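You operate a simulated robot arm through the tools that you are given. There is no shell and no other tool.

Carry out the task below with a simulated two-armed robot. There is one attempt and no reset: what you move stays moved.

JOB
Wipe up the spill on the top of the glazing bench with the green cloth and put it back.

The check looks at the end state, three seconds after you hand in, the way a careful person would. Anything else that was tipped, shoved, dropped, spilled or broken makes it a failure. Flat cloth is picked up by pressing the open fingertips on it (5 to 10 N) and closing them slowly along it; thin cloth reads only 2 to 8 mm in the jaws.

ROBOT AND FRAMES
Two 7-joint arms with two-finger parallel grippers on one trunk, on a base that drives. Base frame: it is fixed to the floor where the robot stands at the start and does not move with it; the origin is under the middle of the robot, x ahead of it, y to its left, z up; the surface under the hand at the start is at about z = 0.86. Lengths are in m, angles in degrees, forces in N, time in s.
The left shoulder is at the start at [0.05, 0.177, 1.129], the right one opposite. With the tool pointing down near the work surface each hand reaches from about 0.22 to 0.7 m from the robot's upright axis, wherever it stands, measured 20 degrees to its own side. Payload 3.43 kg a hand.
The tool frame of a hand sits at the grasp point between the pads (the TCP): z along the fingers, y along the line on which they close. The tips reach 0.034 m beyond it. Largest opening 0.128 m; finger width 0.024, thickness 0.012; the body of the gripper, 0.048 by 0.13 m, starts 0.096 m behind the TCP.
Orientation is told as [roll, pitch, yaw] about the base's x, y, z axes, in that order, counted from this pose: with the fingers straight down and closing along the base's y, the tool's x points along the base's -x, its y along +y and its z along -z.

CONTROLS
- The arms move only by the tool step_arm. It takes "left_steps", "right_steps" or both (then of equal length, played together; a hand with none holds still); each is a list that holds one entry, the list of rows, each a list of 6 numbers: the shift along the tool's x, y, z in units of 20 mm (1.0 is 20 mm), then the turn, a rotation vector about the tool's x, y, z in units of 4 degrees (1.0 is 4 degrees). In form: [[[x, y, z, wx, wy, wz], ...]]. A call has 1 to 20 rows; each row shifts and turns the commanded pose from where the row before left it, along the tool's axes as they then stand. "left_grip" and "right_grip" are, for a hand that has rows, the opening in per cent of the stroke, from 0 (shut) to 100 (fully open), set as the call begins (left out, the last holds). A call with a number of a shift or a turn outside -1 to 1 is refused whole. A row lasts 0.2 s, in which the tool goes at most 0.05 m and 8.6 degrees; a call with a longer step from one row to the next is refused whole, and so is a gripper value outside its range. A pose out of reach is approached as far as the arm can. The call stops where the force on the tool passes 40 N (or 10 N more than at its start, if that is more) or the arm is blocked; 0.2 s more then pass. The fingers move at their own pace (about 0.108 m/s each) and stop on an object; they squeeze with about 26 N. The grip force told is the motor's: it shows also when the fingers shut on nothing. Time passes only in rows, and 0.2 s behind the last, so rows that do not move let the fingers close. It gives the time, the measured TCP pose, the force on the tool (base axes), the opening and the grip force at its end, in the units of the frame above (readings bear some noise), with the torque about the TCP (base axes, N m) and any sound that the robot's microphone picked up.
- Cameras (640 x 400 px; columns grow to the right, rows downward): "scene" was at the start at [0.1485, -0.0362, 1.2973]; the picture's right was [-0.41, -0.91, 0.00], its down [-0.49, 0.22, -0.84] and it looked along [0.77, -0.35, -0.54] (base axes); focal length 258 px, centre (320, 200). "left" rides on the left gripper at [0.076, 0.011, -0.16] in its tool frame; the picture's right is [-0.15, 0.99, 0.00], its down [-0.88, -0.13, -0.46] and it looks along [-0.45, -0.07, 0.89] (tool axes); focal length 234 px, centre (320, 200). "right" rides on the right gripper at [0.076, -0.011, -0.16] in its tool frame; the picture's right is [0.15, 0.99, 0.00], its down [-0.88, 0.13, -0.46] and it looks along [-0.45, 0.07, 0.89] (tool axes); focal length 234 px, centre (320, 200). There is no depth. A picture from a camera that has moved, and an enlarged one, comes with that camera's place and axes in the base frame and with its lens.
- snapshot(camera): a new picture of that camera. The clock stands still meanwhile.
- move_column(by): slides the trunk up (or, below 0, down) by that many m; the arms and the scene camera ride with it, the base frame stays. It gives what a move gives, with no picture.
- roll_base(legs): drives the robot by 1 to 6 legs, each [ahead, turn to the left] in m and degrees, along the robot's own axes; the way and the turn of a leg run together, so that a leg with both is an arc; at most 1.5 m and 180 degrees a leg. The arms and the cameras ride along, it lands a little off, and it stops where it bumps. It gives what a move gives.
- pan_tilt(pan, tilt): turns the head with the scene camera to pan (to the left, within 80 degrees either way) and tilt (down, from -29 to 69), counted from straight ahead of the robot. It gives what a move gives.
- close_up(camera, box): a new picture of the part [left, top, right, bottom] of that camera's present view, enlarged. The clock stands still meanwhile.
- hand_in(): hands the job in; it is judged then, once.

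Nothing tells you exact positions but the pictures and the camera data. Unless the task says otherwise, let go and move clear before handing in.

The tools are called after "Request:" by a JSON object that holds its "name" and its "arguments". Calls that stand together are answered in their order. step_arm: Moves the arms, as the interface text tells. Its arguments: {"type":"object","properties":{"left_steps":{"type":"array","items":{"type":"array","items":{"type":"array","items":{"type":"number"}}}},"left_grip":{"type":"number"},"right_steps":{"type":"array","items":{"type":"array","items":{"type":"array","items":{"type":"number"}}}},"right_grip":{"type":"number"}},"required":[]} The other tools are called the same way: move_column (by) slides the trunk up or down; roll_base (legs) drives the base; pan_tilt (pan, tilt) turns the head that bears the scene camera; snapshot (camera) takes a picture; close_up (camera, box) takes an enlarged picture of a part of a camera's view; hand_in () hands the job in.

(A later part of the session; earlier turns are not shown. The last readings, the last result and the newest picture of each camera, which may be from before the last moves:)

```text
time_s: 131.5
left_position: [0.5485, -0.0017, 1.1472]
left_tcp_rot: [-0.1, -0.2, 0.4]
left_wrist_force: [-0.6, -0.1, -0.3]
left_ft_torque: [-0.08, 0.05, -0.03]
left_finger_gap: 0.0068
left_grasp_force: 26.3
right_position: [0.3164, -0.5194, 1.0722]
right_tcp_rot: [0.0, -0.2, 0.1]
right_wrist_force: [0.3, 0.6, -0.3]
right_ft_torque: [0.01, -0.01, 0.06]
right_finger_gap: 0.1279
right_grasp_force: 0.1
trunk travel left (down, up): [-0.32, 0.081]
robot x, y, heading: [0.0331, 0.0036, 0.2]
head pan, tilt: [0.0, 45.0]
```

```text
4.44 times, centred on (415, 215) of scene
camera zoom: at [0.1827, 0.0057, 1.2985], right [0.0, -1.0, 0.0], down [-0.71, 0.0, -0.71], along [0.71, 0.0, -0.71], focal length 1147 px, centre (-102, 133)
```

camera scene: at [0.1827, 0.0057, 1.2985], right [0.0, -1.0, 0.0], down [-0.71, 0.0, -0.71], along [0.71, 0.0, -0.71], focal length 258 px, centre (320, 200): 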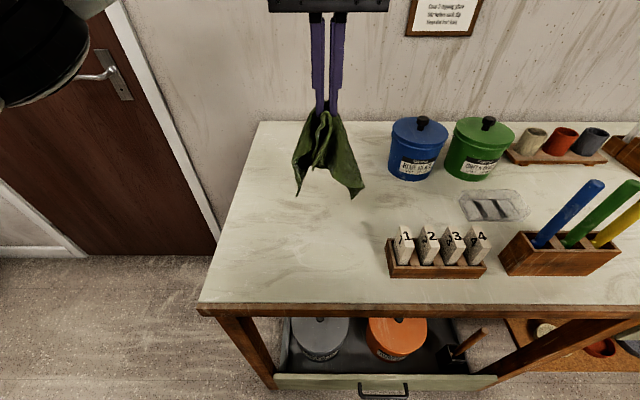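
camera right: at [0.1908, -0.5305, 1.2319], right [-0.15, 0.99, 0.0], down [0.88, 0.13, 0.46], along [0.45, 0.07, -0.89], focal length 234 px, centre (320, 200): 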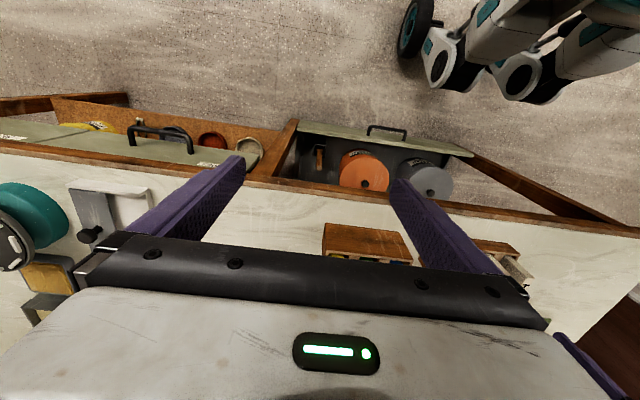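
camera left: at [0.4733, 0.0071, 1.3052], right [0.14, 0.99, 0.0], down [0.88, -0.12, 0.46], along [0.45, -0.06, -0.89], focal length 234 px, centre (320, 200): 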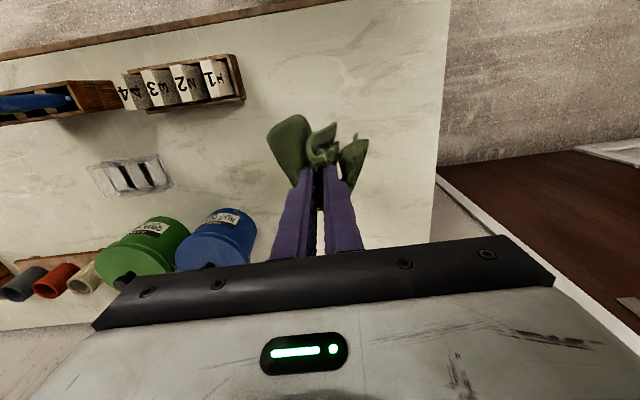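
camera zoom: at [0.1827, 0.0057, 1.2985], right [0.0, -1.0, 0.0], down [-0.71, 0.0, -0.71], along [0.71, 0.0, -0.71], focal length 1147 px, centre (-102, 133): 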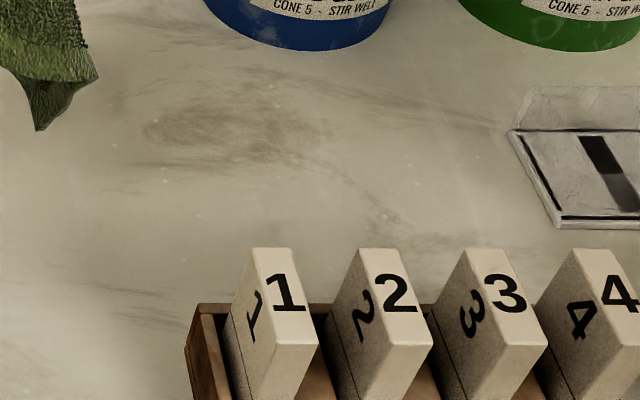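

The visible texture is all marble. The one strip still unseen is right behind the two jars, so I'll carry the cloth along and look from the left side again with the view free.

Request:
{"name": "roll_base", "arguments": {"legs": [[-0.58, 0], [0, 90], [0.6, 0], [0, -90], [0.75, 0]]}}

Request:
{"name": "pan_tilt", "arguments": {"pan": -55, "tilt": 30}}

Request:
{"name": "snapshot", "arguments": {"camera": "scene"}}

Request:
{"name": "close_up", "arguments": {"camera": "scene", "box": [220, 100, 420, 240]}}

```text
time_s: 149.0
left_position: [0.68, 0.5858, 1.1461]
left_tcp_rot: [-0.1, -0.1, 0.3]
left_wrist_force: [0.4, 0.3, -0.7]
left_ft_torque: [-0.02, 0.01, 0.14]
left_finger_gap: 0.0064
left_grasp_force: 26.2
right_position: [0.4455, 0.0709, 1.072]
right_tcp_rot: [0.0, -0.1, -0.2]
right_wrist_force: [-0.6, 0.3, 0.1]
right_ft_torque: [-0.03, -0.03, 0.04]
right_finger_gap: 0.128
right_grasp_force: 0.0
trunk travel left (down, up): [-0.32, 0.081]
robot x, y, heading: [0.1684, 0.5968, 0.2]
head pan, tilt: [0.0, 45.0]
```

```text
time_s: 150.3
left_position: [0.6789, 0.5874, 1.1461]
left_tcp_rot: [0.0, -0.1, 0.3]
left_wrist_force: [-0.2, -0.7, -0.9]
left_ft_torque: [-0.05, 0.02, 0.09]
left_finger_gap: 0.006
left_grasp_force: 25.7
right_position: [0.4459, 0.0714, 1.0727]
right_tcp_rot: [0.0, -0.1, -0.1]
right_wrist_force: [-0.4, -0.4, 0.5]
right_ft_torque: [-0.04, 0.05, 0.01]
right_finger_gap: 0.1277
right_grasp_force: 0.1
trunk travel left (down, up): [-0.32, 0.081]
robot x, y, heading: [0.1663, 0.5939, 0.1]
head pan, tilt: [-55.0, 30.0]
```

```text
taken
camera scene: at [0.2841, 0.5222, 1.3211], right [-0.82, -0.58, 0.0], down [-0.29, 0.41, -0.87], along [0.5, -0.71, -0.5], focal length 258 px, centre (320, 200)
```

scene: 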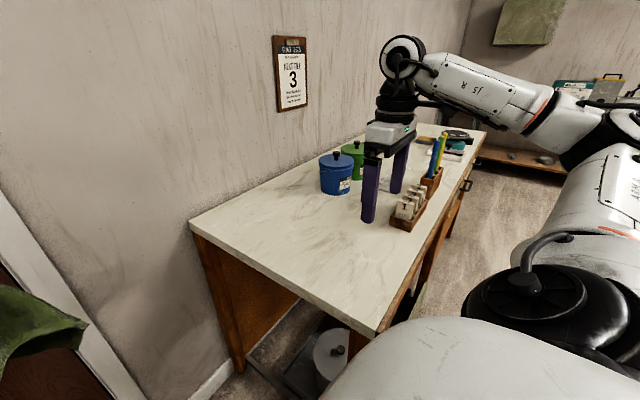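

```text
2.86 times, centred on (320, 170) of scene
camera zoom: at [0.2841, 0.5222, 1.3211], right [-0.82, -0.58, 0.0], down [-0.29, 0.41, -0.87], along [0.5, -0.71, -0.5], focal length 737 px, centre (320, 286)
```

zoom: 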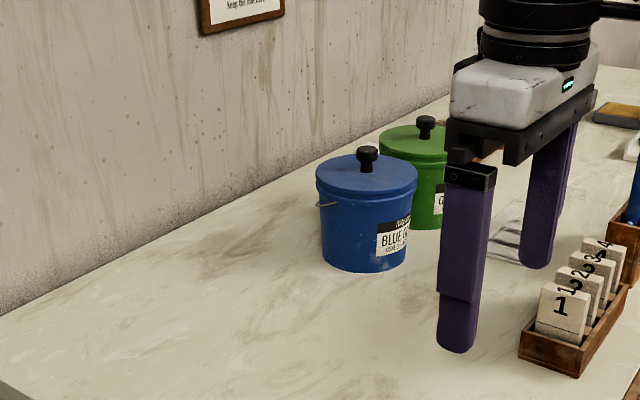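

Request:
{"name": "close_up", "arguments": {"camera": "scene", "box": [190, 180, 330, 290]}}

Request:
{"name": "close_up", "arguments": {"camera": "scene", "box": [290, 180, 430, 290]}}

Request:
{"name": "close_up", "arguments": {"camera": "scene", "box": [300, 240, 420, 340]}}

Request:
{"name": "snapshot", "arguments": {"camera": "right"}}

Request:
{"name": "close_up", "arguments": {"camera": "right", "box": [160, 80, 460, 250]}}

```text
3.64 times, centred on (260, 235) of scene
camera zoom: at [0.2841, 0.5222, 1.3211], right [-0.82, -0.58, 0.0], down [-0.29, 0.41, -0.87], along [0.5, -0.71, -0.5], focal length 938 px, centre (538, 73)
```

zoom: 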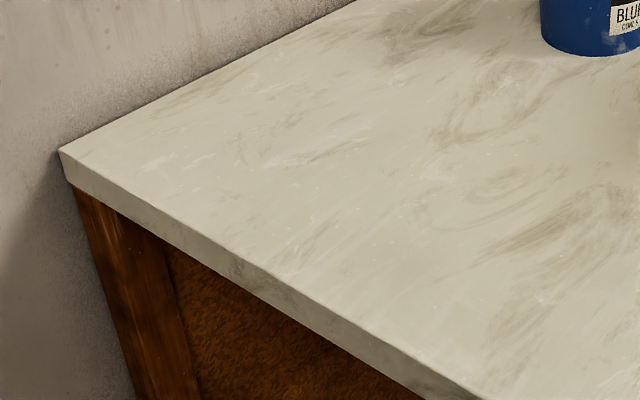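

```text
3.64 times, centred on (360, 235) of scene
camera zoom: at [0.2841, 0.5222, 1.3211], right [-0.82, -0.58, 0.0], down [-0.29, 0.41, -0.87], along [0.5, -0.71, -0.5], focal length 938 px, centre (174, 73)
```

zoom: 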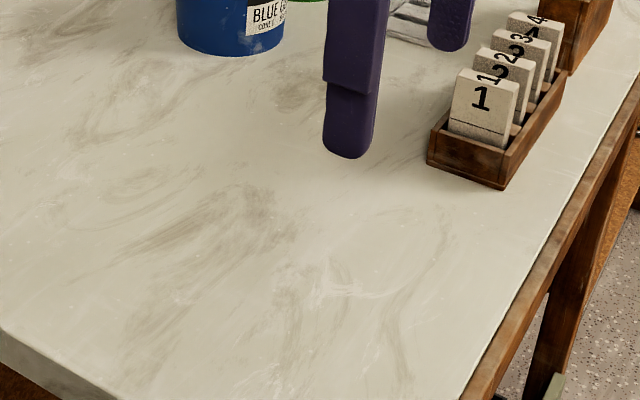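

```text
4.00 times, centred on (360, 290) of scene
camera zoom: at [0.2841, 0.5222, 1.3211], right [-0.82, -0.58, 0.0], down [-0.29, 0.41, -0.87], along [0.5, -0.71, -0.5], focal length 1032 px, centre (160, -160)
```

zoom: 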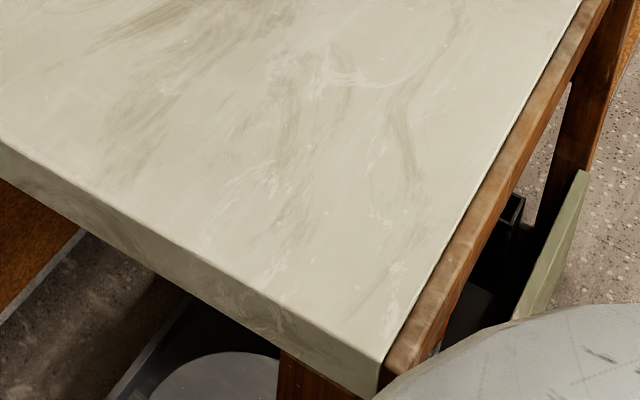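

```text
taken
camera right: at [0.3696, 0.0599, 1.2319], right [-0.14, 0.99, 0.0], down [0.88, 0.13, 0.46], along [0.45, 0.06, -0.89], focal length 234 px, centre (320, 200)
```

right: 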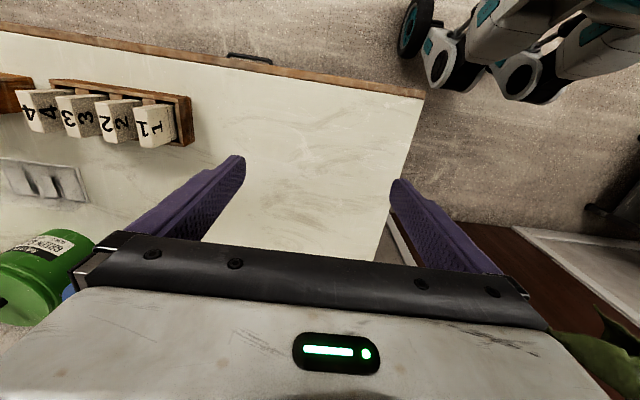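

```text
2.13 times, centred on (310, 165) of right
camera zoom: at [0.3696, 0.0599, 1.2319], right [-0.14, 0.99, 0.0], down [0.88, 0.13, 0.46], along [0.45, 0.06, -0.89], focal length 500 px, centre (341, 275)
```

zoom: 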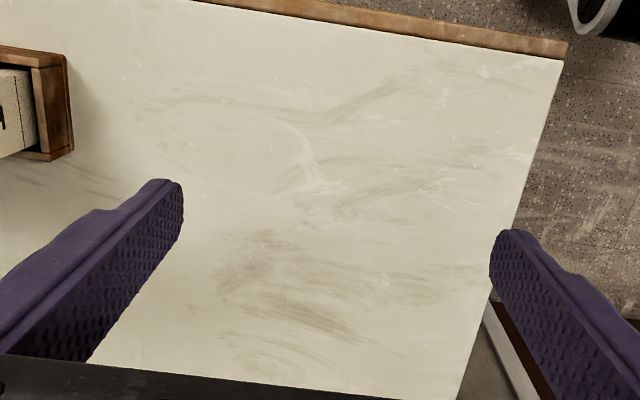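

Still nothing definite. A clear liquid would show best at grazing view along the bench, so I'll raise the right hand and lower the trunk to look along the top from this end.

Request:
{"name": "step_arm", "arguments": {"right_steps": [[[0, 0, -1, 0, 0, 0], [0, 0, -1, 0, 0, 0], [0, 0, -1, 0, 0, 0], [0, 0, -1, 0, 0, 0], [0, 0, -1, 0, 0, 0], [0, 0, -1, 0, 0, 0], [0, 0, -1, 0, 0, 0], [0, 0, -1, 0, 0, 0], [0, 0, -1, 0, 0, 0], [0, 0, -1, 0, 0, 0], [0, 0, -1, 0, 0, 0]]]}}

Request:
{"name": "move_column", "arguments": {"by": -0.2}}

Request:
{"name": "pan_tilt", "arguments": {"pan": -62, "tilt": 14}}

Request:
{"name": "snapshot", "arguments": {"camera": "scene"}}

Request:
{"name": "close_up", "arguments": {"camera": "scene", "box": [150, 170, 450, 340]}}

```text
time_s: 152.7
left_position: [0.6785, 0.5873, 1.1469]
left_tcp_rot: [-0.1, 0.0, 0.3]
left_wrist_force: [0.8, -0.8, -0.8]
left_ft_torque: [-0.02, -0.01, 0.12]
left_finger_gap: 0.0065
left_grasp_force: 26.0
right_position: [0.4525, 0.1364, 1.2539]
right_tcp_rot: [-0.2, -0.3, -0.2]
right_wrist_force: [0.0, -0.1, -0.1]
right_ft_torque: [-0.03, 0.02, -0.01]
right_finger_gap: 0.128
right_grasp_force: 0.1
right hand out of reach, approached as far as the arm can: row 3, 4, 5, 6, 7, 8, 9, 10, 11
trunk travel left (down, up): [-0.32, 0.081]
robot x, y, heading: [0.1656, 0.594, -0.0]
head pan, tilt: [-55.0, 30.0]
```

```text
time_s: 154.8
left_position: [0.6786, 0.5871, 0.9461]
left_tcp_rot: [-0.2, -0.1, 0.3]
left_wrist_force: [-0.1, 0.8, -0.7]
left_ft_torque: [0.02, 0.01, 0.06]
left_finger_gap: 0.0064
left_grasp_force: 26.0
right_position: [0.4543, 0.1364, 1.0533]
right_tcp_rot: [0.0, -0.3, -0.4]
right_wrist_force: [-0.2, -0.3, 0.6]
right_ft_torque: [-0.01, 0.05, 0.01]
right_finger_gap: 0.1279
right_grasp_force: 0.1
trunk travel left (down, up): [-0.12, 0.281]
robot x, y, heading: [0.1688, 0.595, 0.0]
head pan, tilt: [-55.0, 30.0]
```

```text
time_s: 155.6
left_position: [0.6805, 0.587, 0.945]
left_tcp_rot: [0.0, -0.1, 0.2]
left_wrist_force: [0.6, -0.5, -0.5]
left_ft_torque: [-0.04, 0.01, 0.11]
left_finger_gap: 0.0065
left_grasp_force: 25.8
right_position: [0.4539, 0.1365, 1.0536]
right_tcp_rot: [0.0, -0.1, -0.4]
right_wrist_force: [1.1, 1.0, -0.1]
right_ft_torque: [-0.03, 0.01, 0.01]
right_finger_gap: 0.1279
right_grasp_force: 0.0
trunk travel left (down, up): [-0.12, 0.281]
robot x, y, heading: [0.1672, 0.5964, 0.2]
head pan, tilt: [-62.0, 14.0]
```

```text
taken
camera scene: at [0.2761, 0.5138, 1.1469], right [-0.88, -0.47, 0.0], down [-0.11, 0.21, -0.97], along [0.46, -0.86, -0.24], focal length 258 px, centre (320, 200)
```

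scene: 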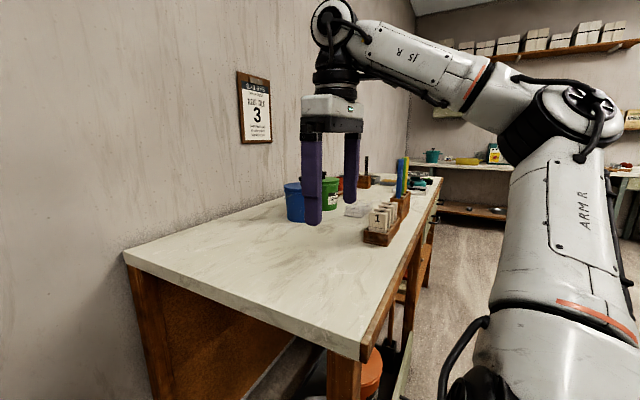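

```text
2.13 times, centred on (300, 255) of scene
camera zoom: at [0.2761, 0.5138, 1.1469], right [-0.88, -0.47, 0.0], down [-0.11, 0.21, -0.97], along [0.46, -0.86, -0.24], focal length 550 px, centre (363, 83)
```

zoom: 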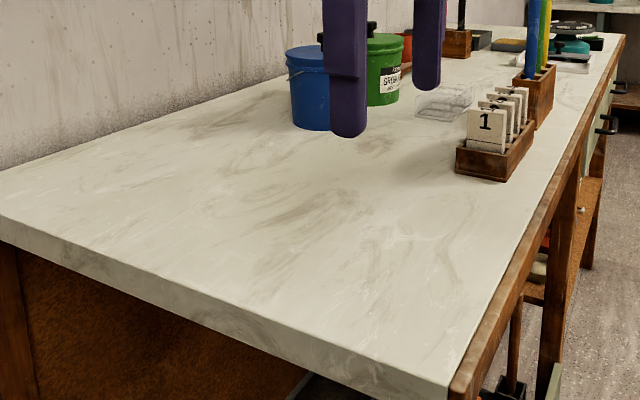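

Request:
{"name": "close_up", "arguments": {"camera": "scene", "box": [290, 220, 400, 310]}}

Request:
{"name": "close_up", "arguments": {"camera": "scene", "box": [240, 190, 350, 260]}}

Request:
{"name": "close_up", "arguments": {"camera": "scene", "box": [320, 170, 450, 250]}}

Request:
{"name": "close_up", "arguments": {"camera": "scene", "box": [120, 210, 280, 320]}}

```text
4.44 times, centred on (345, 265) of scene
camera zoom: at [0.2761, 0.5138, 1.1469], right [-0.88, -0.47, 0.0], down [-0.11, 0.21, -0.97], along [0.46, -0.86, -0.24], focal length 1147 px, centre (209, -89)
```

zoom: 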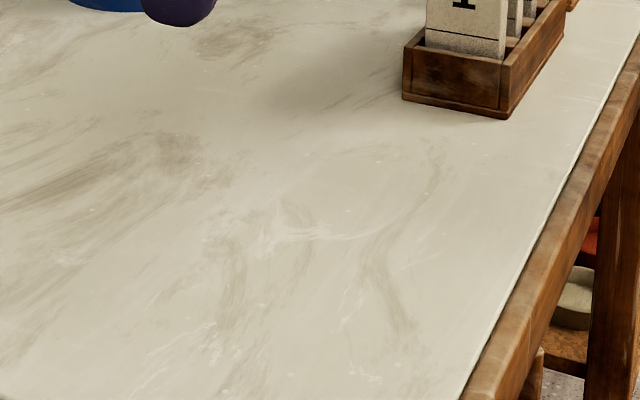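

```text
5.71 times, centred on (295, 225) of scene
camera zoom: at [0.2761, 0.5138, 1.1469], right [-0.88, -0.47, 0.0], down [-0.11, 0.21, -0.97], along [0.46, -0.86, -0.24], focal length 1474 px, centre (463, 57)
```

zoom: 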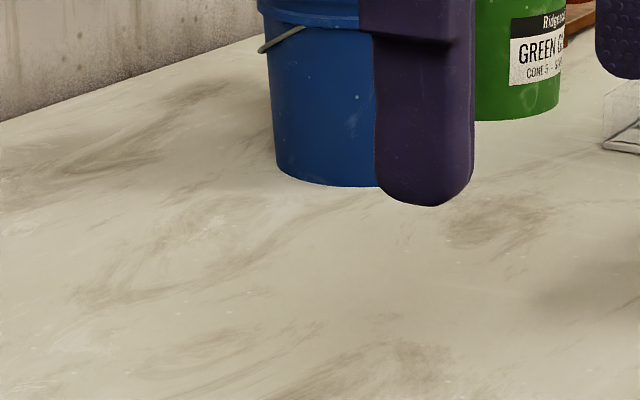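

```text
4.92 times, centred on (385, 210) of scene
camera zoom: at [0.2761, 0.5138, 1.1469], right [-0.88, -0.47, 0.0], down [-0.11, 0.21, -0.97], along [0.46, -0.86, -0.24], focal length 1270 px, centre (0, 151)
```

zoom: 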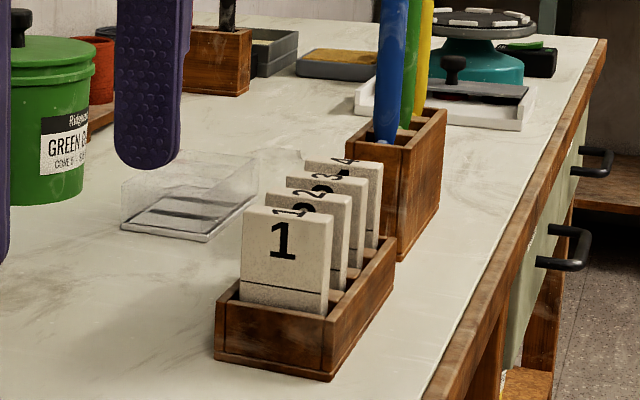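

```text
3.64 times, centred on (200, 265) of scene
camera zoom: at [0.2761, 0.5138, 1.1469], right [-0.88, -0.47, 0.0], down [-0.11, 0.21, -0.97], along [0.46, -0.86, -0.24], focal length 938 px, centre (756, -36)
```

zoom: 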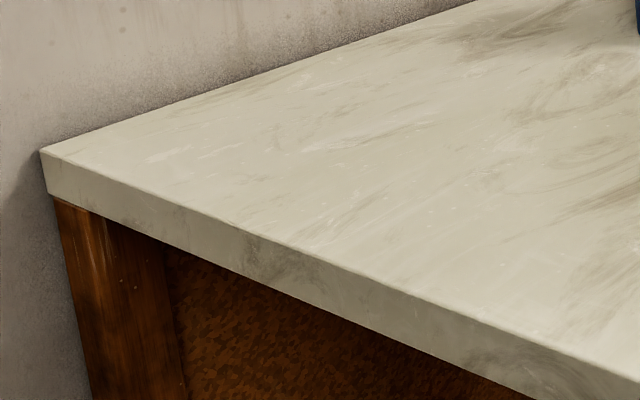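

Left half shows only veining. One small wedge behind the green jar and a grazing view of the right half remain; I'll drive round to the right end for those.

Request:
{"name": "move_column", "arguments": {"by": 0.2}}

Request:
{"name": "roll_base", "arguments": {"legs": [[-0.62, 0], [0, -90], [1.4, 0], [0.22, 0], [0, 90], [0.42, 0]]}}

Request:
{"name": "pan_tilt", "arguments": {"pan": 40, "tilt": 30}}

Request:
{"name": "snapshot", "arguments": {"camera": "scene"}}

```text
time_s: 157.8
left_position: [0.6802, 0.5868, 1.1458]
left_tcp_rot: [0.0, -0.1, 0.3]
left_wrist_force: [0.1, -0.6, -0.1]
left_ft_torque: [0.02, 0.0, 0.08]
left_finger_gap: 0.0063
left_grasp_force: 26.1
right_position: [0.4537, 0.1355, 1.2529]
right_tcp_rot: [-0.2, -0.2, -0.4]
right_wrist_force: [-1.0, 0.3, -0.6]
right_ft_torque: [0.0, -0.01, -0.03]
right_finger_gap: 0.128
right_grasp_force: 0.0
trunk travel left (down, up): [-0.32, 0.081]
robot x, y, heading: [0.1632, 0.5957, 0.2]
head pan, tilt: [-62.0, 14.0]
```

```text
time_s: 179.2
left_position: [0.5015, -1.0264, 1.1461]
left_tcp_rot: [0.0, -0.1, 3.5]
left_wrist_force: [-0.4, 0.8, -0.3]
left_ft_torque: [-0.01, -0.01, -0.11]
left_finger_gap: 0.0065
left_grasp_force: 26.1
right_position: [0.3026, -1.4911, 1.2532]
right_tcp_rot: [-0.2, -0.3, 3.0]
right_wrist_force: [0.9, 0.3, -0.5]
right_ft_torque: [0.01, -0.01, 0.01]
right_finger_gap: 0.1281
right_grasp_force: 0.1
trunk travel left (down, up): [-0.32, 0.081]
robot x, y, heading: [-0.0076, -1.0448, 3.3]
head pan, tilt: [-62.0, 14.0]
```

```text
time_s: 181.0
left_position: [0.5015, -1.0277, 1.1462]
left_tcp_rot: [0.0, 0.0, 3.4]
left_wrist_force: [-0.2, 0.5, -0.1]
left_ft_torque: [-0.01, 0.01, -0.09]
left_finger_gap: 0.0061
left_grasp_force: 26.1
right_position: [0.3016, -1.4919, 1.2532]
right_tcp_rot: [-0.1, -0.2, 2.7]
right_wrist_force: [-0.8, -0.3, 0.4]
right_ft_torque: [0.0, 0.0, 0.03]
right_finger_gap: 0.1281
right_grasp_force: 0.1
trunk travel left (down, up): [-0.32, 0.081]
robot x, y, heading: [-0.0138, -1.0505, 3.5]
head pan, tilt: [40.0, 30.0]
```

```text
taken
camera scene: at [0.1198, -0.9817, 1.3211], right [0.69, -0.73, 0.0], down [-0.36, -0.34, -0.87], along [0.63, 0.59, -0.5], focal length 258 px, centre (320, 200)
```

scene: 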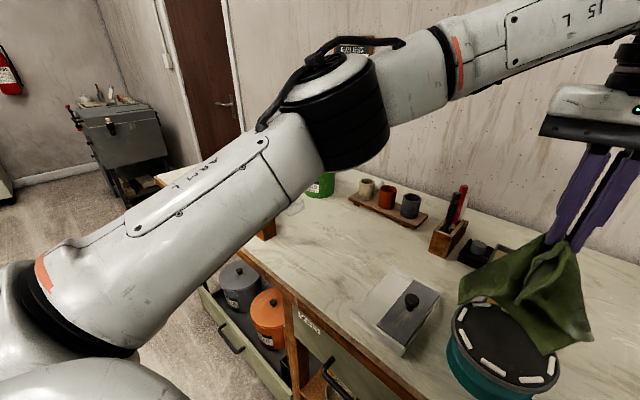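

The cloth is hanging close above the wheel. I'll raise the trunk at once and then check.

Request:
{"name": "move_column", "arguments": {"by": 0.08}}

Request:
{"name": "close_up", "arguments": {"camera": "scene", "box": [420, 140, 640, 400]}}

Request:
{"name": "close_up", "arguments": {"camera": "scene", "box": [260, 160, 460, 280]}}

```text
time_s: 182.2
left_position: [0.5011, -1.0274, 1.2268]
left_tcp_rot: [0.1, -0.1, 3.6]
left_wrist_force: [0.9, 0.2, -0.4]
left_ft_torque: [-0.04, 0.04, -0.1]
left_finger_gap: 0.0062
left_grasp_force: 25.9
right_position: [0.3026, -1.491, 1.3333]
right_tcp_rot: [0.0, -0.2, 2.9]
right_wrist_force: [0.7, -0.2, -1.0]
right_ft_torque: [0.03, 0.02, 0.0]
right_finger_gap: 0.128
right_grasp_force: 0.0
trunk travel left (down, up): [-0.4, 0.001]
robot x, y, heading: [-0.0107, -1.0513, 3.6]
head pan, tilt: [40.0, 30.0]
```

```text
1.54 times, centred on (530, 270) of scene
camera zoom: at [0.12, -0.9817, 1.4011], right [0.69, -0.73, 0.0], down [-0.36, -0.34, -0.87], along [0.63, 0.59, -0.5], focal length 397 px, centre (-3, 92)
```

zoom: 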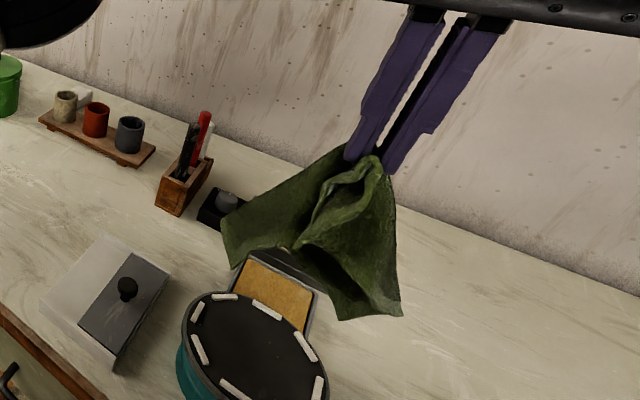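

```text
3.20 times, centred on (360, 220) of scene
camera zoom: at [0.12, -0.9817, 1.4011], right [0.69, -0.73, 0.0], down [-0.36, -0.34, -0.87], along [0.63, 0.59, -0.5], focal length 826 px, centre (192, 136)
```

zoom: 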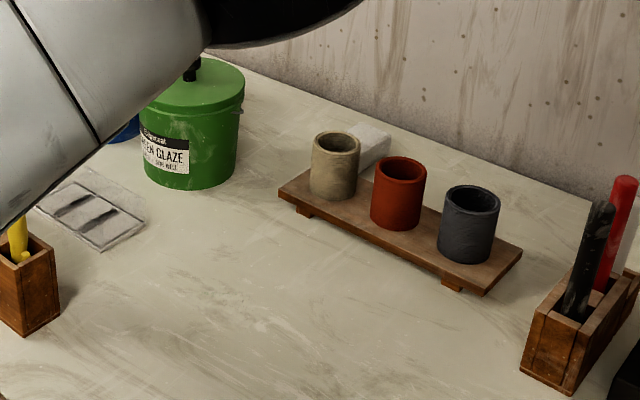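

Nothing behind the green jar either. Let me check the remaining right-hand surface from here at high zoom, and the wheel.

Request:
{"name": "close_up", "arguments": {"camera": "scene", "box": [230, 210, 400, 340]}}

Request:
{"name": "pan_tilt", "arguments": {"pan": -10, "tilt": 45}}

Request:
{"name": "snapshot", "arguments": {"camera": "scene"}}

Request:
{"name": "snapshot", "arguments": {"camera": "left"}}

Request:
{"name": "snapshot", "arguments": {"camera": "right"}}

```text
3.08 times, centred on (315, 275) of scene
camera zoom: at [0.12, -0.9817, 1.4011], right [0.69, -0.73, 0.0], down [-0.36, -0.34, -0.87], along [0.63, 0.59, -0.5], focal length 794 px, centre (335, -31)
```

zoom: 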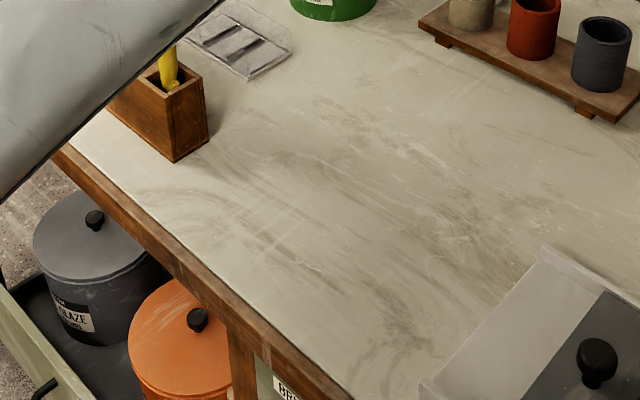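

```text
time_s: 183.3
left_position: [0.5018, -1.0275, 1.2262]
left_tcp_rot: [0.0, -0.1, 3.4]
left_wrist_force: [-0.4, -0.2, 0.6]
left_ft_torque: [-0.02, 0.0, -0.07]
left_finger_gap: 0.0061
left_grasp_force: 26.3
right_position: [0.3011, -1.4906, 1.3332]
right_tcp_rot: [-0.2, -0.2, 3.0]
right_wrist_force: [-0.5, -0.2, -0.6]
right_ft_torque: [-0.01, -0.03, -0.01]
right_finger_gap: 0.1281
right_grasp_force: 0.2
trunk travel left (down, up): [-0.4, 0.001]
robot x, y, heading: [-0.0136, -1.0508, 3.3]
head pan, tilt: [-10.0, 45.0]
```

```text
taken
camera scene: at [0.1349, -1.0531, 1.3785], right [-0.11, -0.99, 0.0], down [-0.7, 0.08, -0.71], along [0.7, -0.08, -0.71], focal length 258 px, centre (320, 200)
```

scene: 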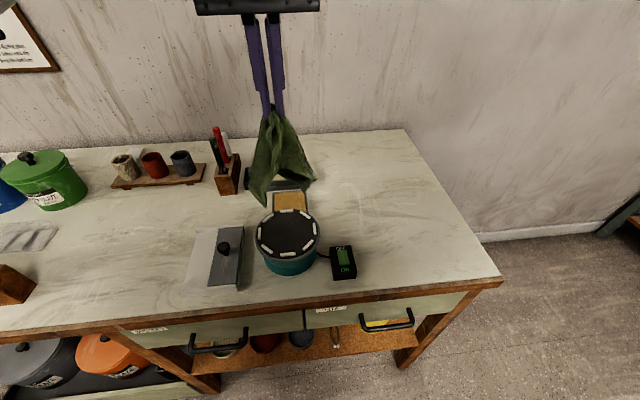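

```text
taken
camera left: at [0.4254, -1.022, 1.3848], right [0.08, 1.0, 0.0], down [0.89, -0.08, 0.46], along [0.46, -0.04, -0.89], focal length 234 px, centre (320, 200)
```

left: 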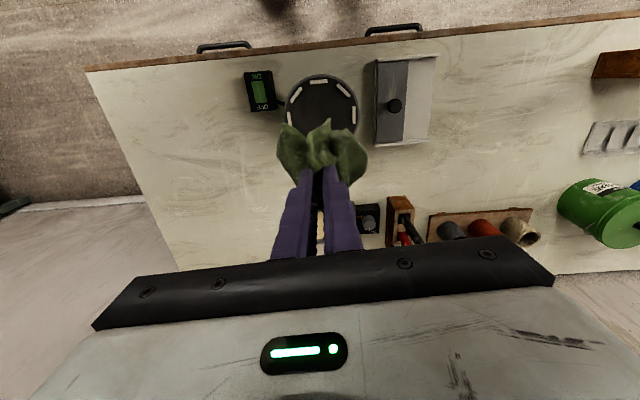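

```text
taken
camera right: at [0.2258, -1.5058, 1.4924], right [-0.2, 0.98, 0.0], down [0.87, 0.18, 0.46], along [0.45, 0.09, -0.89], focal length 234 px, centre (320, 200)
```

right: 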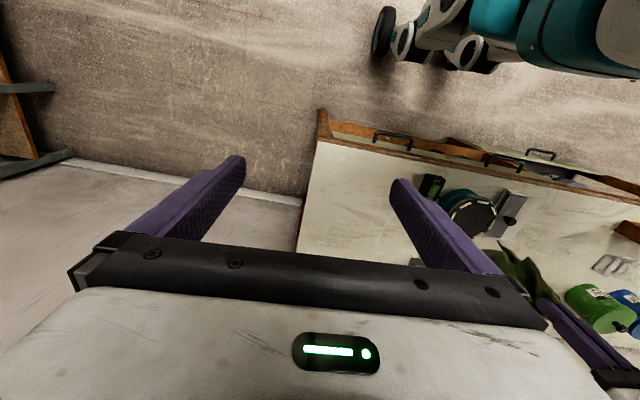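

There is a faint pale curved mark right of the wheel (around px 365, 205). Zooming in there.

Request:
{"name": "close_up", "arguments": {"camera": "scene", "box": [310, 140, 480, 280]}}

Request:
{"name": "close_up", "arguments": {"camera": "left", "box": [90, 60, 320, 270]}}

Request:
{"name": "close_up", "arguments": {"camera": "right", "box": [290, 130, 480, 270]}}

```text
2.86 times, centred on (395, 210) of scene
camera zoom: at [0.1349, -1.0531, 1.3785], right [-0.11, -0.99, 0.0], down [-0.7, 0.08, -0.71], along [0.7, -0.08, -0.71], focal length 737 px, centre (106, 171)
```

zoom: 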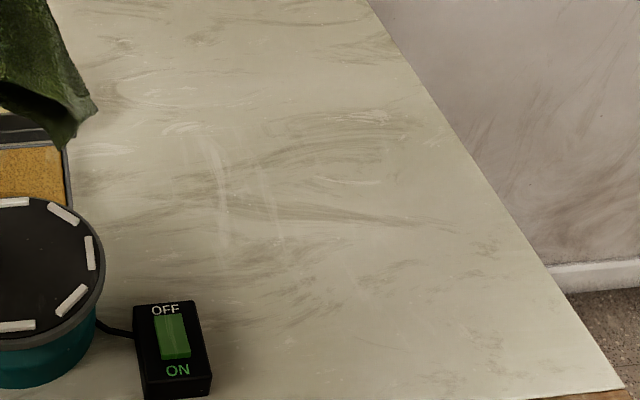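

```text
1.90 times, centred on (205, 165) of left
camera zoom: at [0.4254, -1.022, 1.3848], right [0.08, 1.0, 0.0], down [0.89, -0.08, 0.46], along [0.46, -0.04, -0.89], focal length 446 px, centre (539, 267)
```

zoom: 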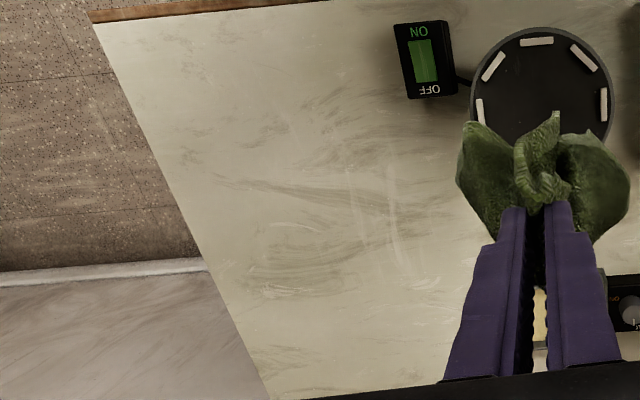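

```text
2.86 times, centred on (385, 200) of right
camera zoom: at [0.2258, -1.5058, 1.4924], right [-0.2, 0.98, 0.0], down [0.87, 0.18, 0.46], along [0.45, 0.09, -0.89], focal length 669 px, centre (134, 200)
```

zoom: 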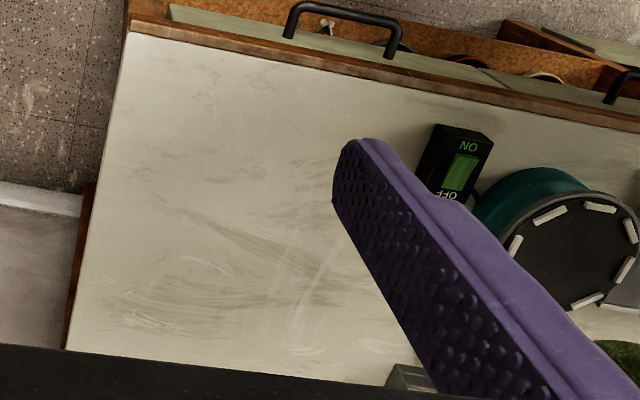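

Those faint streaks appear on everything, so they're just wear. Let me take a very close look at the clear object and around it from the left camera's side, and at the far-left items again.

Request:
{"name": "pan_tilt", "arguments": {"pan": 50, "tilt": 25}}

Request:
{"name": "snapshot", "arguments": {"camera": "scene"}}

Request:
{"name": "close_up", "arguments": {"camera": "left", "box": [560, 90, 640, 180]}}

Request:
{"name": "close_up", "arguments": {"camera": "left", "box": [400, 40, 640, 230]}}

```text
time_s: 184.6
left_position: [0.5018, -1.0284, 1.2263]
left_tcp_rot: [0.0, -0.1, 3.6]
left_wrist_force: [0.3, 0.3, 0.2]
left_ft_torque: [0.0, 0.01, -0.09]
left_finger_gap: 0.0063
left_grasp_force: 26.4
right_position: [0.302, -1.4904, 1.3326]
right_tcp_rot: [-0.2, -0.2, 3.0]
right_wrist_force: [0.8, -0.3, -0.6]
right_ft_torque: [0.0, 0.03, -0.02]
right_finger_gap: 0.1278
right_grasp_force: 0.1
trunk travel left (down, up): [-0.4, 0.001]
robot x, y, heading: [-0.013, -1.0483, 3.4]
head pan, tilt: [50.0, 25.0]
```

```text
taken
camera scene: at [0.1091, -0.9699, 1.409], right [0.8, -0.6, 0.0], down [-0.25, -0.34, -0.91], along [0.54, 0.73, -0.42], focal length 258 px, centre (320, 200)
```

scene: 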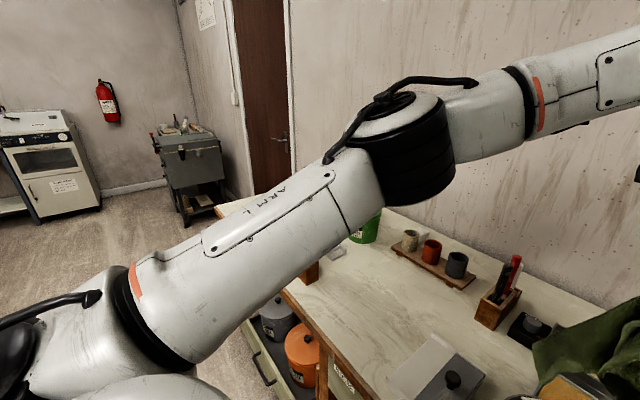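

```text
4.44 times, centred on (600, 135) of left
camera zoom: at [0.4254, -1.022, 1.3848], right [0.08, 1.0, 0.0], down [0.89, -0.08, 0.46], along [0.46, -0.04, -0.89], focal length 1041 px, centre (-924, 489)
```

zoom: 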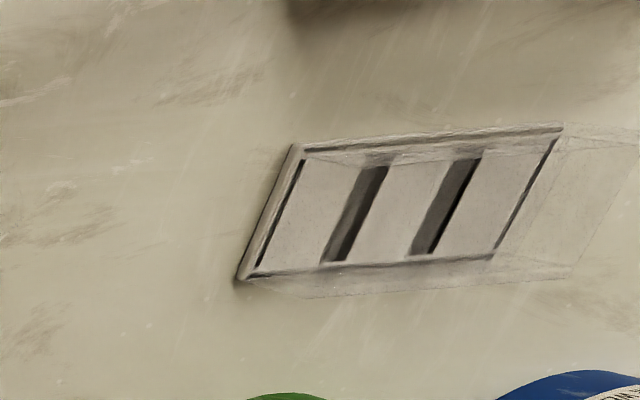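

```text
2.11 times, centred on (520, 135) of left
camera zoom: at [0.4254, -1.022, 1.3848], right [0.08, 1.0, 0.0], down [0.89, -0.08, 0.46], along [0.46, -0.04, -0.89], focal length 493 px, centre (-101, 337)
```

zoom: 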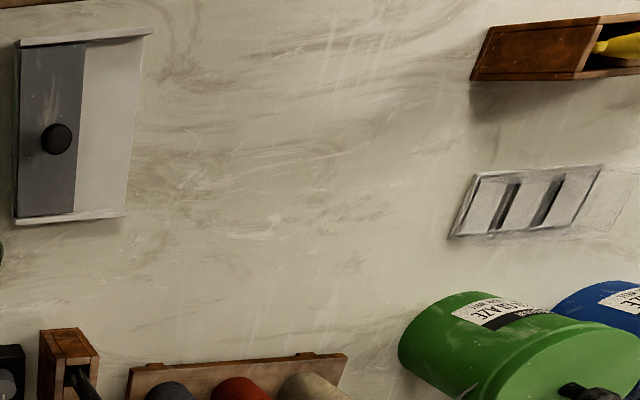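

The clear object is just an empty two-slot acrylic holder. The large free area front-left of the bench, with the odd smooth patch around (0.46, 0.0), is the most likely place for a clear spill, and wiping there is harmless and will show if the surface changes. I'll drive back there with the cloth.

Request:
{"name": "roll_base", "arguments": {"legs": [[-0.48, 0], [0, -93.4], [-0.9, 0], [0, 90]]}}

Request:
{"name": "pan_tilt", "arguments": {"pan": 0, "tilt": 30}}

Request:
{"name": "snapshot", "arguments": {"camera": "scene"}}

```text
time_s: 199.5
left_position: [-0.0175, -0.1698, 1.2266]
left_tcp_rot: [-0.1, -0.1, 2.3]
left_wrist_force: [-0.4, 0.5, 0.4]
left_ft_torque: [-0.01, -0.02, -0.14]
left_finger_gap: 0.0061
left_grasp_force: 26.3
right_position: [-0.2257, -0.6277, 1.3335]
right_tcp_rot: [-0.1, -0.3, 1.6]
right_wrist_force: [0.8, 0.0, 0.5]
right_ft_torque: [0.0, 0.0, 0.01]
right_finger_gap: 0.128
right_grasp_force: 0.1
trunk travel left (down, up): [-0.4, 0.001]
robot x, y, heading: [-0.529, -0.1784, 2.4]
head pan, tilt: [50.0, 25.0]
```

```text
time_s: 200.7
left_position: [-0.0161, -0.17, 1.2251]
left_tcp_rot: [0.1, -0.1, 2.4]
left_wrist_force: [0.3, 0.1, 0.0]
left_ft_torque: [0.01, 0.02, -0.08]
left_finger_gap: 0.0061
left_grasp_force: 25.8
right_position: [-0.226, -0.6284, 1.334]
right_tcp_rot: [-0.1, -0.3, 1.7]
right_wrist_force: [0.5, 0.4, -1.0]
right_ft_torque: [0.0, -0.02, -0.02]
right_finger_gap: 0.1277
right_grasp_force: 0.0
trunk travel left (down, up): [-0.4, 0.001]
robot x, y, heading: [-0.5307, -0.1789, 2.2]
head pan, tilt: [0.0, 30.0]
```

```text
taken
camera scene: at [-0.3737, -0.1726, 1.4011], right [0.04, -1.0, 0.0], down [-0.5, -0.02, -0.87], along [0.87, 0.03, -0.5], focal length 258 px, centre (320, 200)
```

scene: 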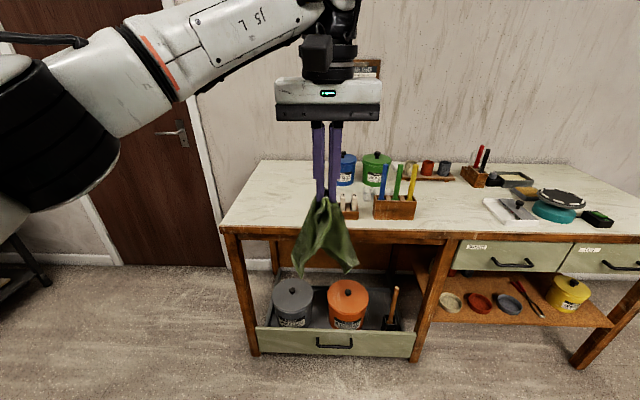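

I'll shift the left hand left so the hanging cloth passes clear of the tile rack, then drive in.

Request:
{"name": "step_arm", "arguments": {"left_steps": [[[0.3, 1, 0, 0, 0, 0], [0.3, 1, 0, 0, 0, 0], [0.3, 1, 0, 0, 0, 0], [0.3, 1, 0, 0, 0, 0], [0.3, 1, 0, 0, 0, 0], [0.3, 1, 0, 0, 0, 0], [0.3, 1, 0, 0, 0, 0], [0.3, 1, 0, 0, 0, 0], [0.3, 1, 0, 0, 0, 0], [0.3, 1, 0, 0, 0, 0]]]}}

Request:
{"name": "roll_base", "arguments": {"legs": [[0, -2.3], [0.53, 0]]}}

Request:
{"name": "pan_tilt", "arguments": {"pan": 10, "tilt": 45}}

Request:
{"name": "snapshot", "arguments": {"camera": "scene"}}

Request:
{"name": "snapshot", "arguments": {"camera": "left"}}

```text
time_s: 202.9
left_position: [-0.0857, 0.029, 1.2257]
left_tcp_rot: [0.0, 0.0, 2.4]
left_wrist_force: [0.8, 0.7, -0.7]
left_ft_torque: [0.0, -0.02, -0.07]
left_finger_gap: 0.0061
left_grasp_force: 26.4
right_position: [-0.2267, -0.6268, 1.3328]
right_tcp_rot: [-0.2, -0.2, 1.7]
right_wrist_force: [-0.2, 0.1, -1.1]
right_ft_torque: [-0.01, 0.01, 0.04]
right_finger_gap: 0.1278
right_grasp_force: 0.1
trunk travel left (down, up): [-0.4, 0.001]
robot x, y, heading: [-0.5337, -0.1778, 2.3]
head pan, tilt: [0.0, 30.0]
```

```text
time_s: 206.3
left_position: [0.4505, 0.0014, 1.2246]
left_tcp_rot: [-0.1, -0.1, -0.6]
left_wrist_force: [0.6, -0.1, -0.1]
left_ft_torque: [0.0, -0.02, -0.03]
left_finger_gap: 0.0064
left_grasp_force: 25.9
right_position: [0.2764, -0.6454, 1.3325]
right_tcp_rot: [0.0, -0.1, -1.2]
right_wrist_force: [-0.4, -0.8, 0.1]
right_ft_torque: [0.02, -0.04, 0.0]
right_finger_gap: 0.128
right_grasp_force: 0.1
trunk travel left (down, up): [-0.4, 0.001]
robot x, y, heading: [-0.0114, -0.1866, -0.8]
head pan, tilt: [0.0, 30.0]
```

```text
time_s: 207.1
left_position: [0.4499, 0.0008, 1.2247]
left_tcp_rot: [-0.1, 0.0, -0.6]
left_wrist_force: [-0.1, 0.1, -1.0]
left_ft_torque: [-0.01, 0.04, -0.04]
left_finger_gap: 0.0062
left_grasp_force: 25.4
right_position: [0.2755, -0.6474, 1.3334]
right_tcp_rot: [-0.1, -0.2, -1.1]
right_wrist_force: [-0.5, -0.5, 0.4]
right_ft_torque: [0.0, -0.02, 0.0]
right_finger_gap: 0.1279
right_grasp_force: 0.0
trunk travel left (down, up): [-0.4, 0.001]
robot x, y, heading: [-0.0054, -0.1837, -0.6]
head pan, tilt: [10.0, 45.0]
```

```text
taken
camera scene: at [0.1407, -0.1706, 1.3786], right [0.16, -0.99, 0.0], down [-0.7, -0.11, -0.71], along [0.7, 0.11, -0.71], focal length 258 px, centre (320, 200)
```

scene: 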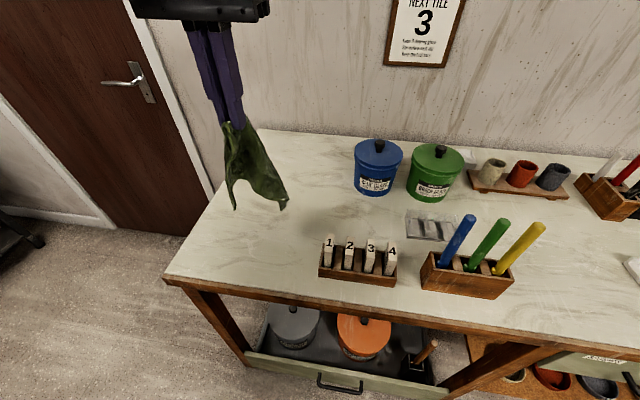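

```text
taken
camera left: at [0.3748, 0.012, 1.3837], right [0.16, 0.99, 0.0], down [0.88, -0.14, 0.46], along [0.45, -0.07, -0.89], focal length 234 px, centre (320, 200)
```

left: 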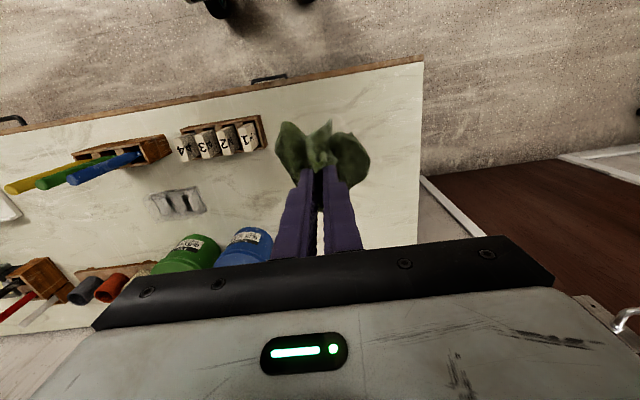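

In position. I'll move the hanging cloth to about (0.56, 0.05), then lower it onto the bench there, clear of the rack.

Request:
{"name": "close_up", "arguments": {"camera": "scene", "box": [180, 180, 330, 290]}}

Request:
{"name": "move_column", "arguments": {"by": -0.1}}

Request:
{"name": "step_arm", "arguments": {"left_steps": [[[-1, 0.5, 0, 0, 0, 0], [-1, 0.5, 0, 0, 0, 0], [-1, 0.5, 0, 0, 0, 0], [-1, 0.5, 0, 0, 0, 0], [-1, 0.5, 0, 0, 0, 0], [-0.5, 0, 0, 0, 0, 0], [0, 0, 1, 0, 0, 0], [0, 0, 1, 0, 0, 0], [0, 0, 1, 0, 0, 0], [0, 0, 1, 0, 0, 0]]]}}

Request:
{"name": "snapshot", "arguments": {"camera": "scene"}}

```text
3.64 times, centred on (255, 235) of scene
camera zoom: at [0.1407, -0.1706, 1.3786], right [0.16, -0.99, 0.0], down [-0.7, -0.11, -0.71], along [0.7, 0.11, -0.71], focal length 938 px, centre (556, 73)
```

zoom: 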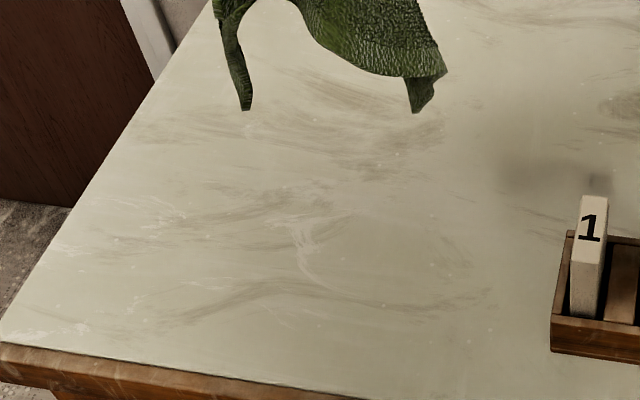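

```text
time_s: 208.4
left_position: [0.4498, 0.0011, 1.1254]
left_tcp_rot: [-0.1, 0.0, -0.6]
left_wrist_force: [-0.8, -0.1, -0.7]
left_ft_torque: [0.03, 0.02, 0.01]
left_finger_gap: 0.0064
left_grasp_force: 25.7
right_position: [0.2756, -0.6484, 1.2338]
right_tcp_rot: [-0.1, -0.3, -1.2]
right_wrist_force: [0.1, 0.5, 0.0]
right_ft_torque: [0.01, -0.02, -0.01]
right_finger_gap: 0.1282
right_grasp_force: 0.0
trunk travel left (down, up): [-0.3, 0.101]
robot x, y, heading: [-0.0074, -0.183, -0.8]
head pan, tilt: [10.0, 45.0]
```

```text
time_s: 210.6
left_position: [0.5627, 0.0519, 1.0471]
left_tcp_rot: [0.0, -0.1, -0.6]
left_wrist_force: [0.8, -0.9, -0.5]
left_ft_torque: [-0.04, 0.03, -0.02]
left_finger_gap: 0.0064
left_grasp_force: 26.1
right_position: [0.2757, -0.6469, 1.2325]
right_tcp_rot: [0.0, -0.4, -1.2]
right_wrist_force: [1.0, -0.4, -0.9]
right_ft_torque: [0.01, 0.01, 0.03]
right_finger_gap: 0.1281
right_grasp_force: 0.1
trunk travel left (down, up): [-0.3, 0.101]
robot x, y, heading: [-0.0099, -0.186, -0.6]
head pan, tilt: [10.0, 45.0]
```

```text
taken
camera scene: at [0.1409, -0.1705, 1.2785], right [0.16, -0.99, 0.0], down [-0.7, -0.11, -0.71], along [0.7, 0.11, -0.71], focal length 258 px, centre (320, 200)
```

scene: 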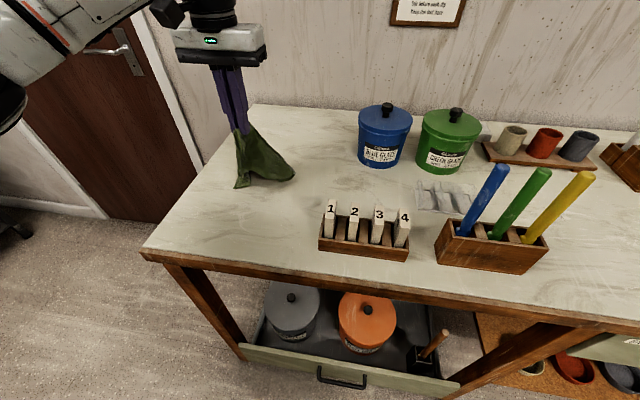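

Request:
{"name": "close_up", "arguments": {"camera": "scene", "box": [270, 140, 480, 270]}}

Request:
{"name": "close_up", "arguments": {"camera": "left", "box": [100, 80, 340, 260]}}

```text
3.05 times, centred on (375, 205) of scene
camera zoom: at [0.1409, -0.1705, 1.2785], right [0.16, -0.99, 0.0], down [-0.7, -0.11, -0.71], along [0.7, 0.11, -0.71], focal length 786 px, centre (152, 185)
```

zoom: 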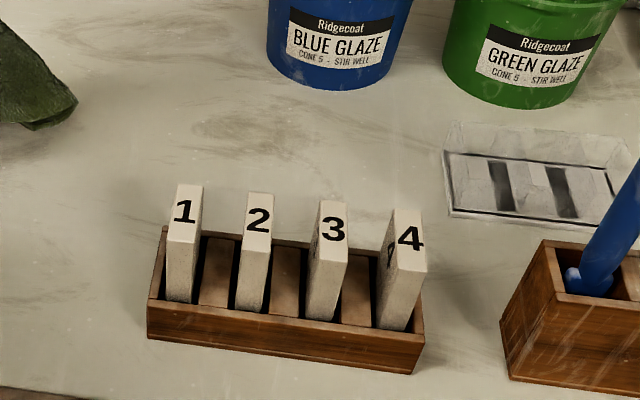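

```text
2.22 times, centred on (220, 170) of left
camera zoom: at [0.4862, 0.0623, 1.2054], right [0.16, 0.99, 0.0], down [0.88, -0.14, 0.46], along [0.45, -0.07, -0.89], focal length 520 px, centre (542, 267)
```

zoom: 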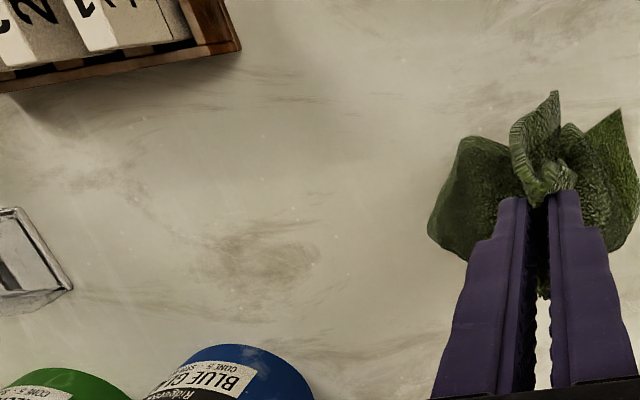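

I'll lower the cloth while pulling toward me so it trails flat behind the fingers over the suspect patch.

Request:
{"name": "step_arm", "arguments": {"left_steps": [[[0.2, 0, 0.9, 0, 0, 0], [0.5, 0, 0.9, 0, 0, 0], [0.6, 0, 0.9, 0, 0, 0], [0.6, 0, 0.9, 0, 0, 0], [0.6, 0, 0.9, 0, 0, 0], [0.6, 0, 0.9, 0, 0, 0], [0.6, 0, 0.7, 0, 0, 0], [0.3, 0, 0.4, 0, 0, 0]]]}}

Request:
{"name": "snapshot", "arguments": {"camera": "scene"}}

```text
time_s: 212.4
left_position: [0.4797, 0.0486, 0.9133]
left_tcp_rot: [-0.1, 0.0, -0.7]
left_wrist_force: [0.8, 0.1, -0.1]
left_ft_torque: [-0.01, -0.02, -0.03]
left_finger_gap: 0.0063
left_grasp_force: 25.9
right_position: [0.2744, -0.6465, 1.2331]
right_tcp_rot: [-0.1, -0.3, -1.2]
right_wrist_force: [0.5, -0.6, -0.6]
right_ft_torque: [-0.02, 0.0, 0.0]
right_finger_gap: 0.1282
right_grasp_force: 0.0
trunk travel left (down, up): [-0.3, 0.101]
robot x, y, heading: [-0.0068, -0.1855, -0.8]
head pan, tilt: [10.0, 45.0]
```

```text
taken
camera scene: at [0.1407, -0.1705, 1.2785], right [0.16, -0.99, 0.0], down [-0.7, -0.11, -0.71], along [0.7, 0.11, -0.71], focal length 258 px, centre (320, 200)
```

scene: 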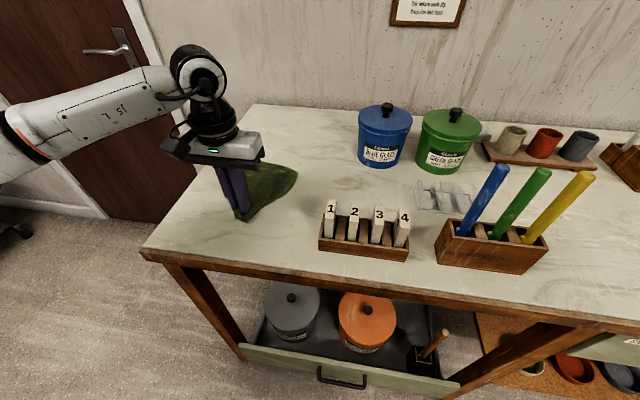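

Request:
{"name": "step_arm", "arguments": {"left_steps": [[[0, 0, 0.3, 0, 0, 0], [0, 0, 0.2, 0, 0, 0], [0, 0, 0.1, 0, 0, 0]]]}}

Request:
{"name": "step_arm", "arguments": {"left_steps": [[[0, 0, 0.1, 0, 0, 0], [0, 0, 0, 0, 0, 0]]]}}

```text
time_s: 213.2
left_position: [0.4801, 0.0502, 0.9033]
left_tcp_rot: [-0.2, -0.3, -0.6]
left_wrist_force: [-1.4, 0.6, 8.6]
left_ft_torque: [-0.01, 0.0, -0.06]
left_finger_gap: 0.0062
left_grasp_force: 26.2
right_position: [0.2757, -0.6476, 1.2356]
right_tcp_rot: [-0.2, -0.3, -1.2]
right_wrist_force: [-0.1, -0.2, 0.6]
right_ft_torque: [-0.02, 0.0, -0.02]
right_finger_gap: 0.1283
right_grasp_force: 0.1
trunk travel left (down, up): [-0.3, 0.101]
robot x, y, heading: [-0.0068, -0.1801, -0.5]
head pan, tilt: [10.0, 45.0]
```

```text
time_s: 213.8
left_position: [0.4801, 0.0497, 0.9024]
left_tcp_rot: [-0.1, -0.4, -0.6]
left_wrist_force: [-0.5, 0.9, 15.9]
left_ft_torque: [0.05, -0.09, -0.03]
left_finger_gap: 0.0064
left_grasp_force: 25.6
right_position: [0.2741, -0.6468, 1.2338]
right_tcp_rot: [-0.1, -0.3, -1.2]
right_wrist_force: [0.5, -0.2, 0.0]
right_ft_torque: [0.0, -0.03, 0.0]
right_finger_gap: 0.1279
right_grasp_force: 0.0
trunk travel left (down, up): [-0.3, 0.101]
robot x, y, heading: [-0.0056, -0.1826, -0.5]
head pan, tilt: [10.0, 45.0]
```

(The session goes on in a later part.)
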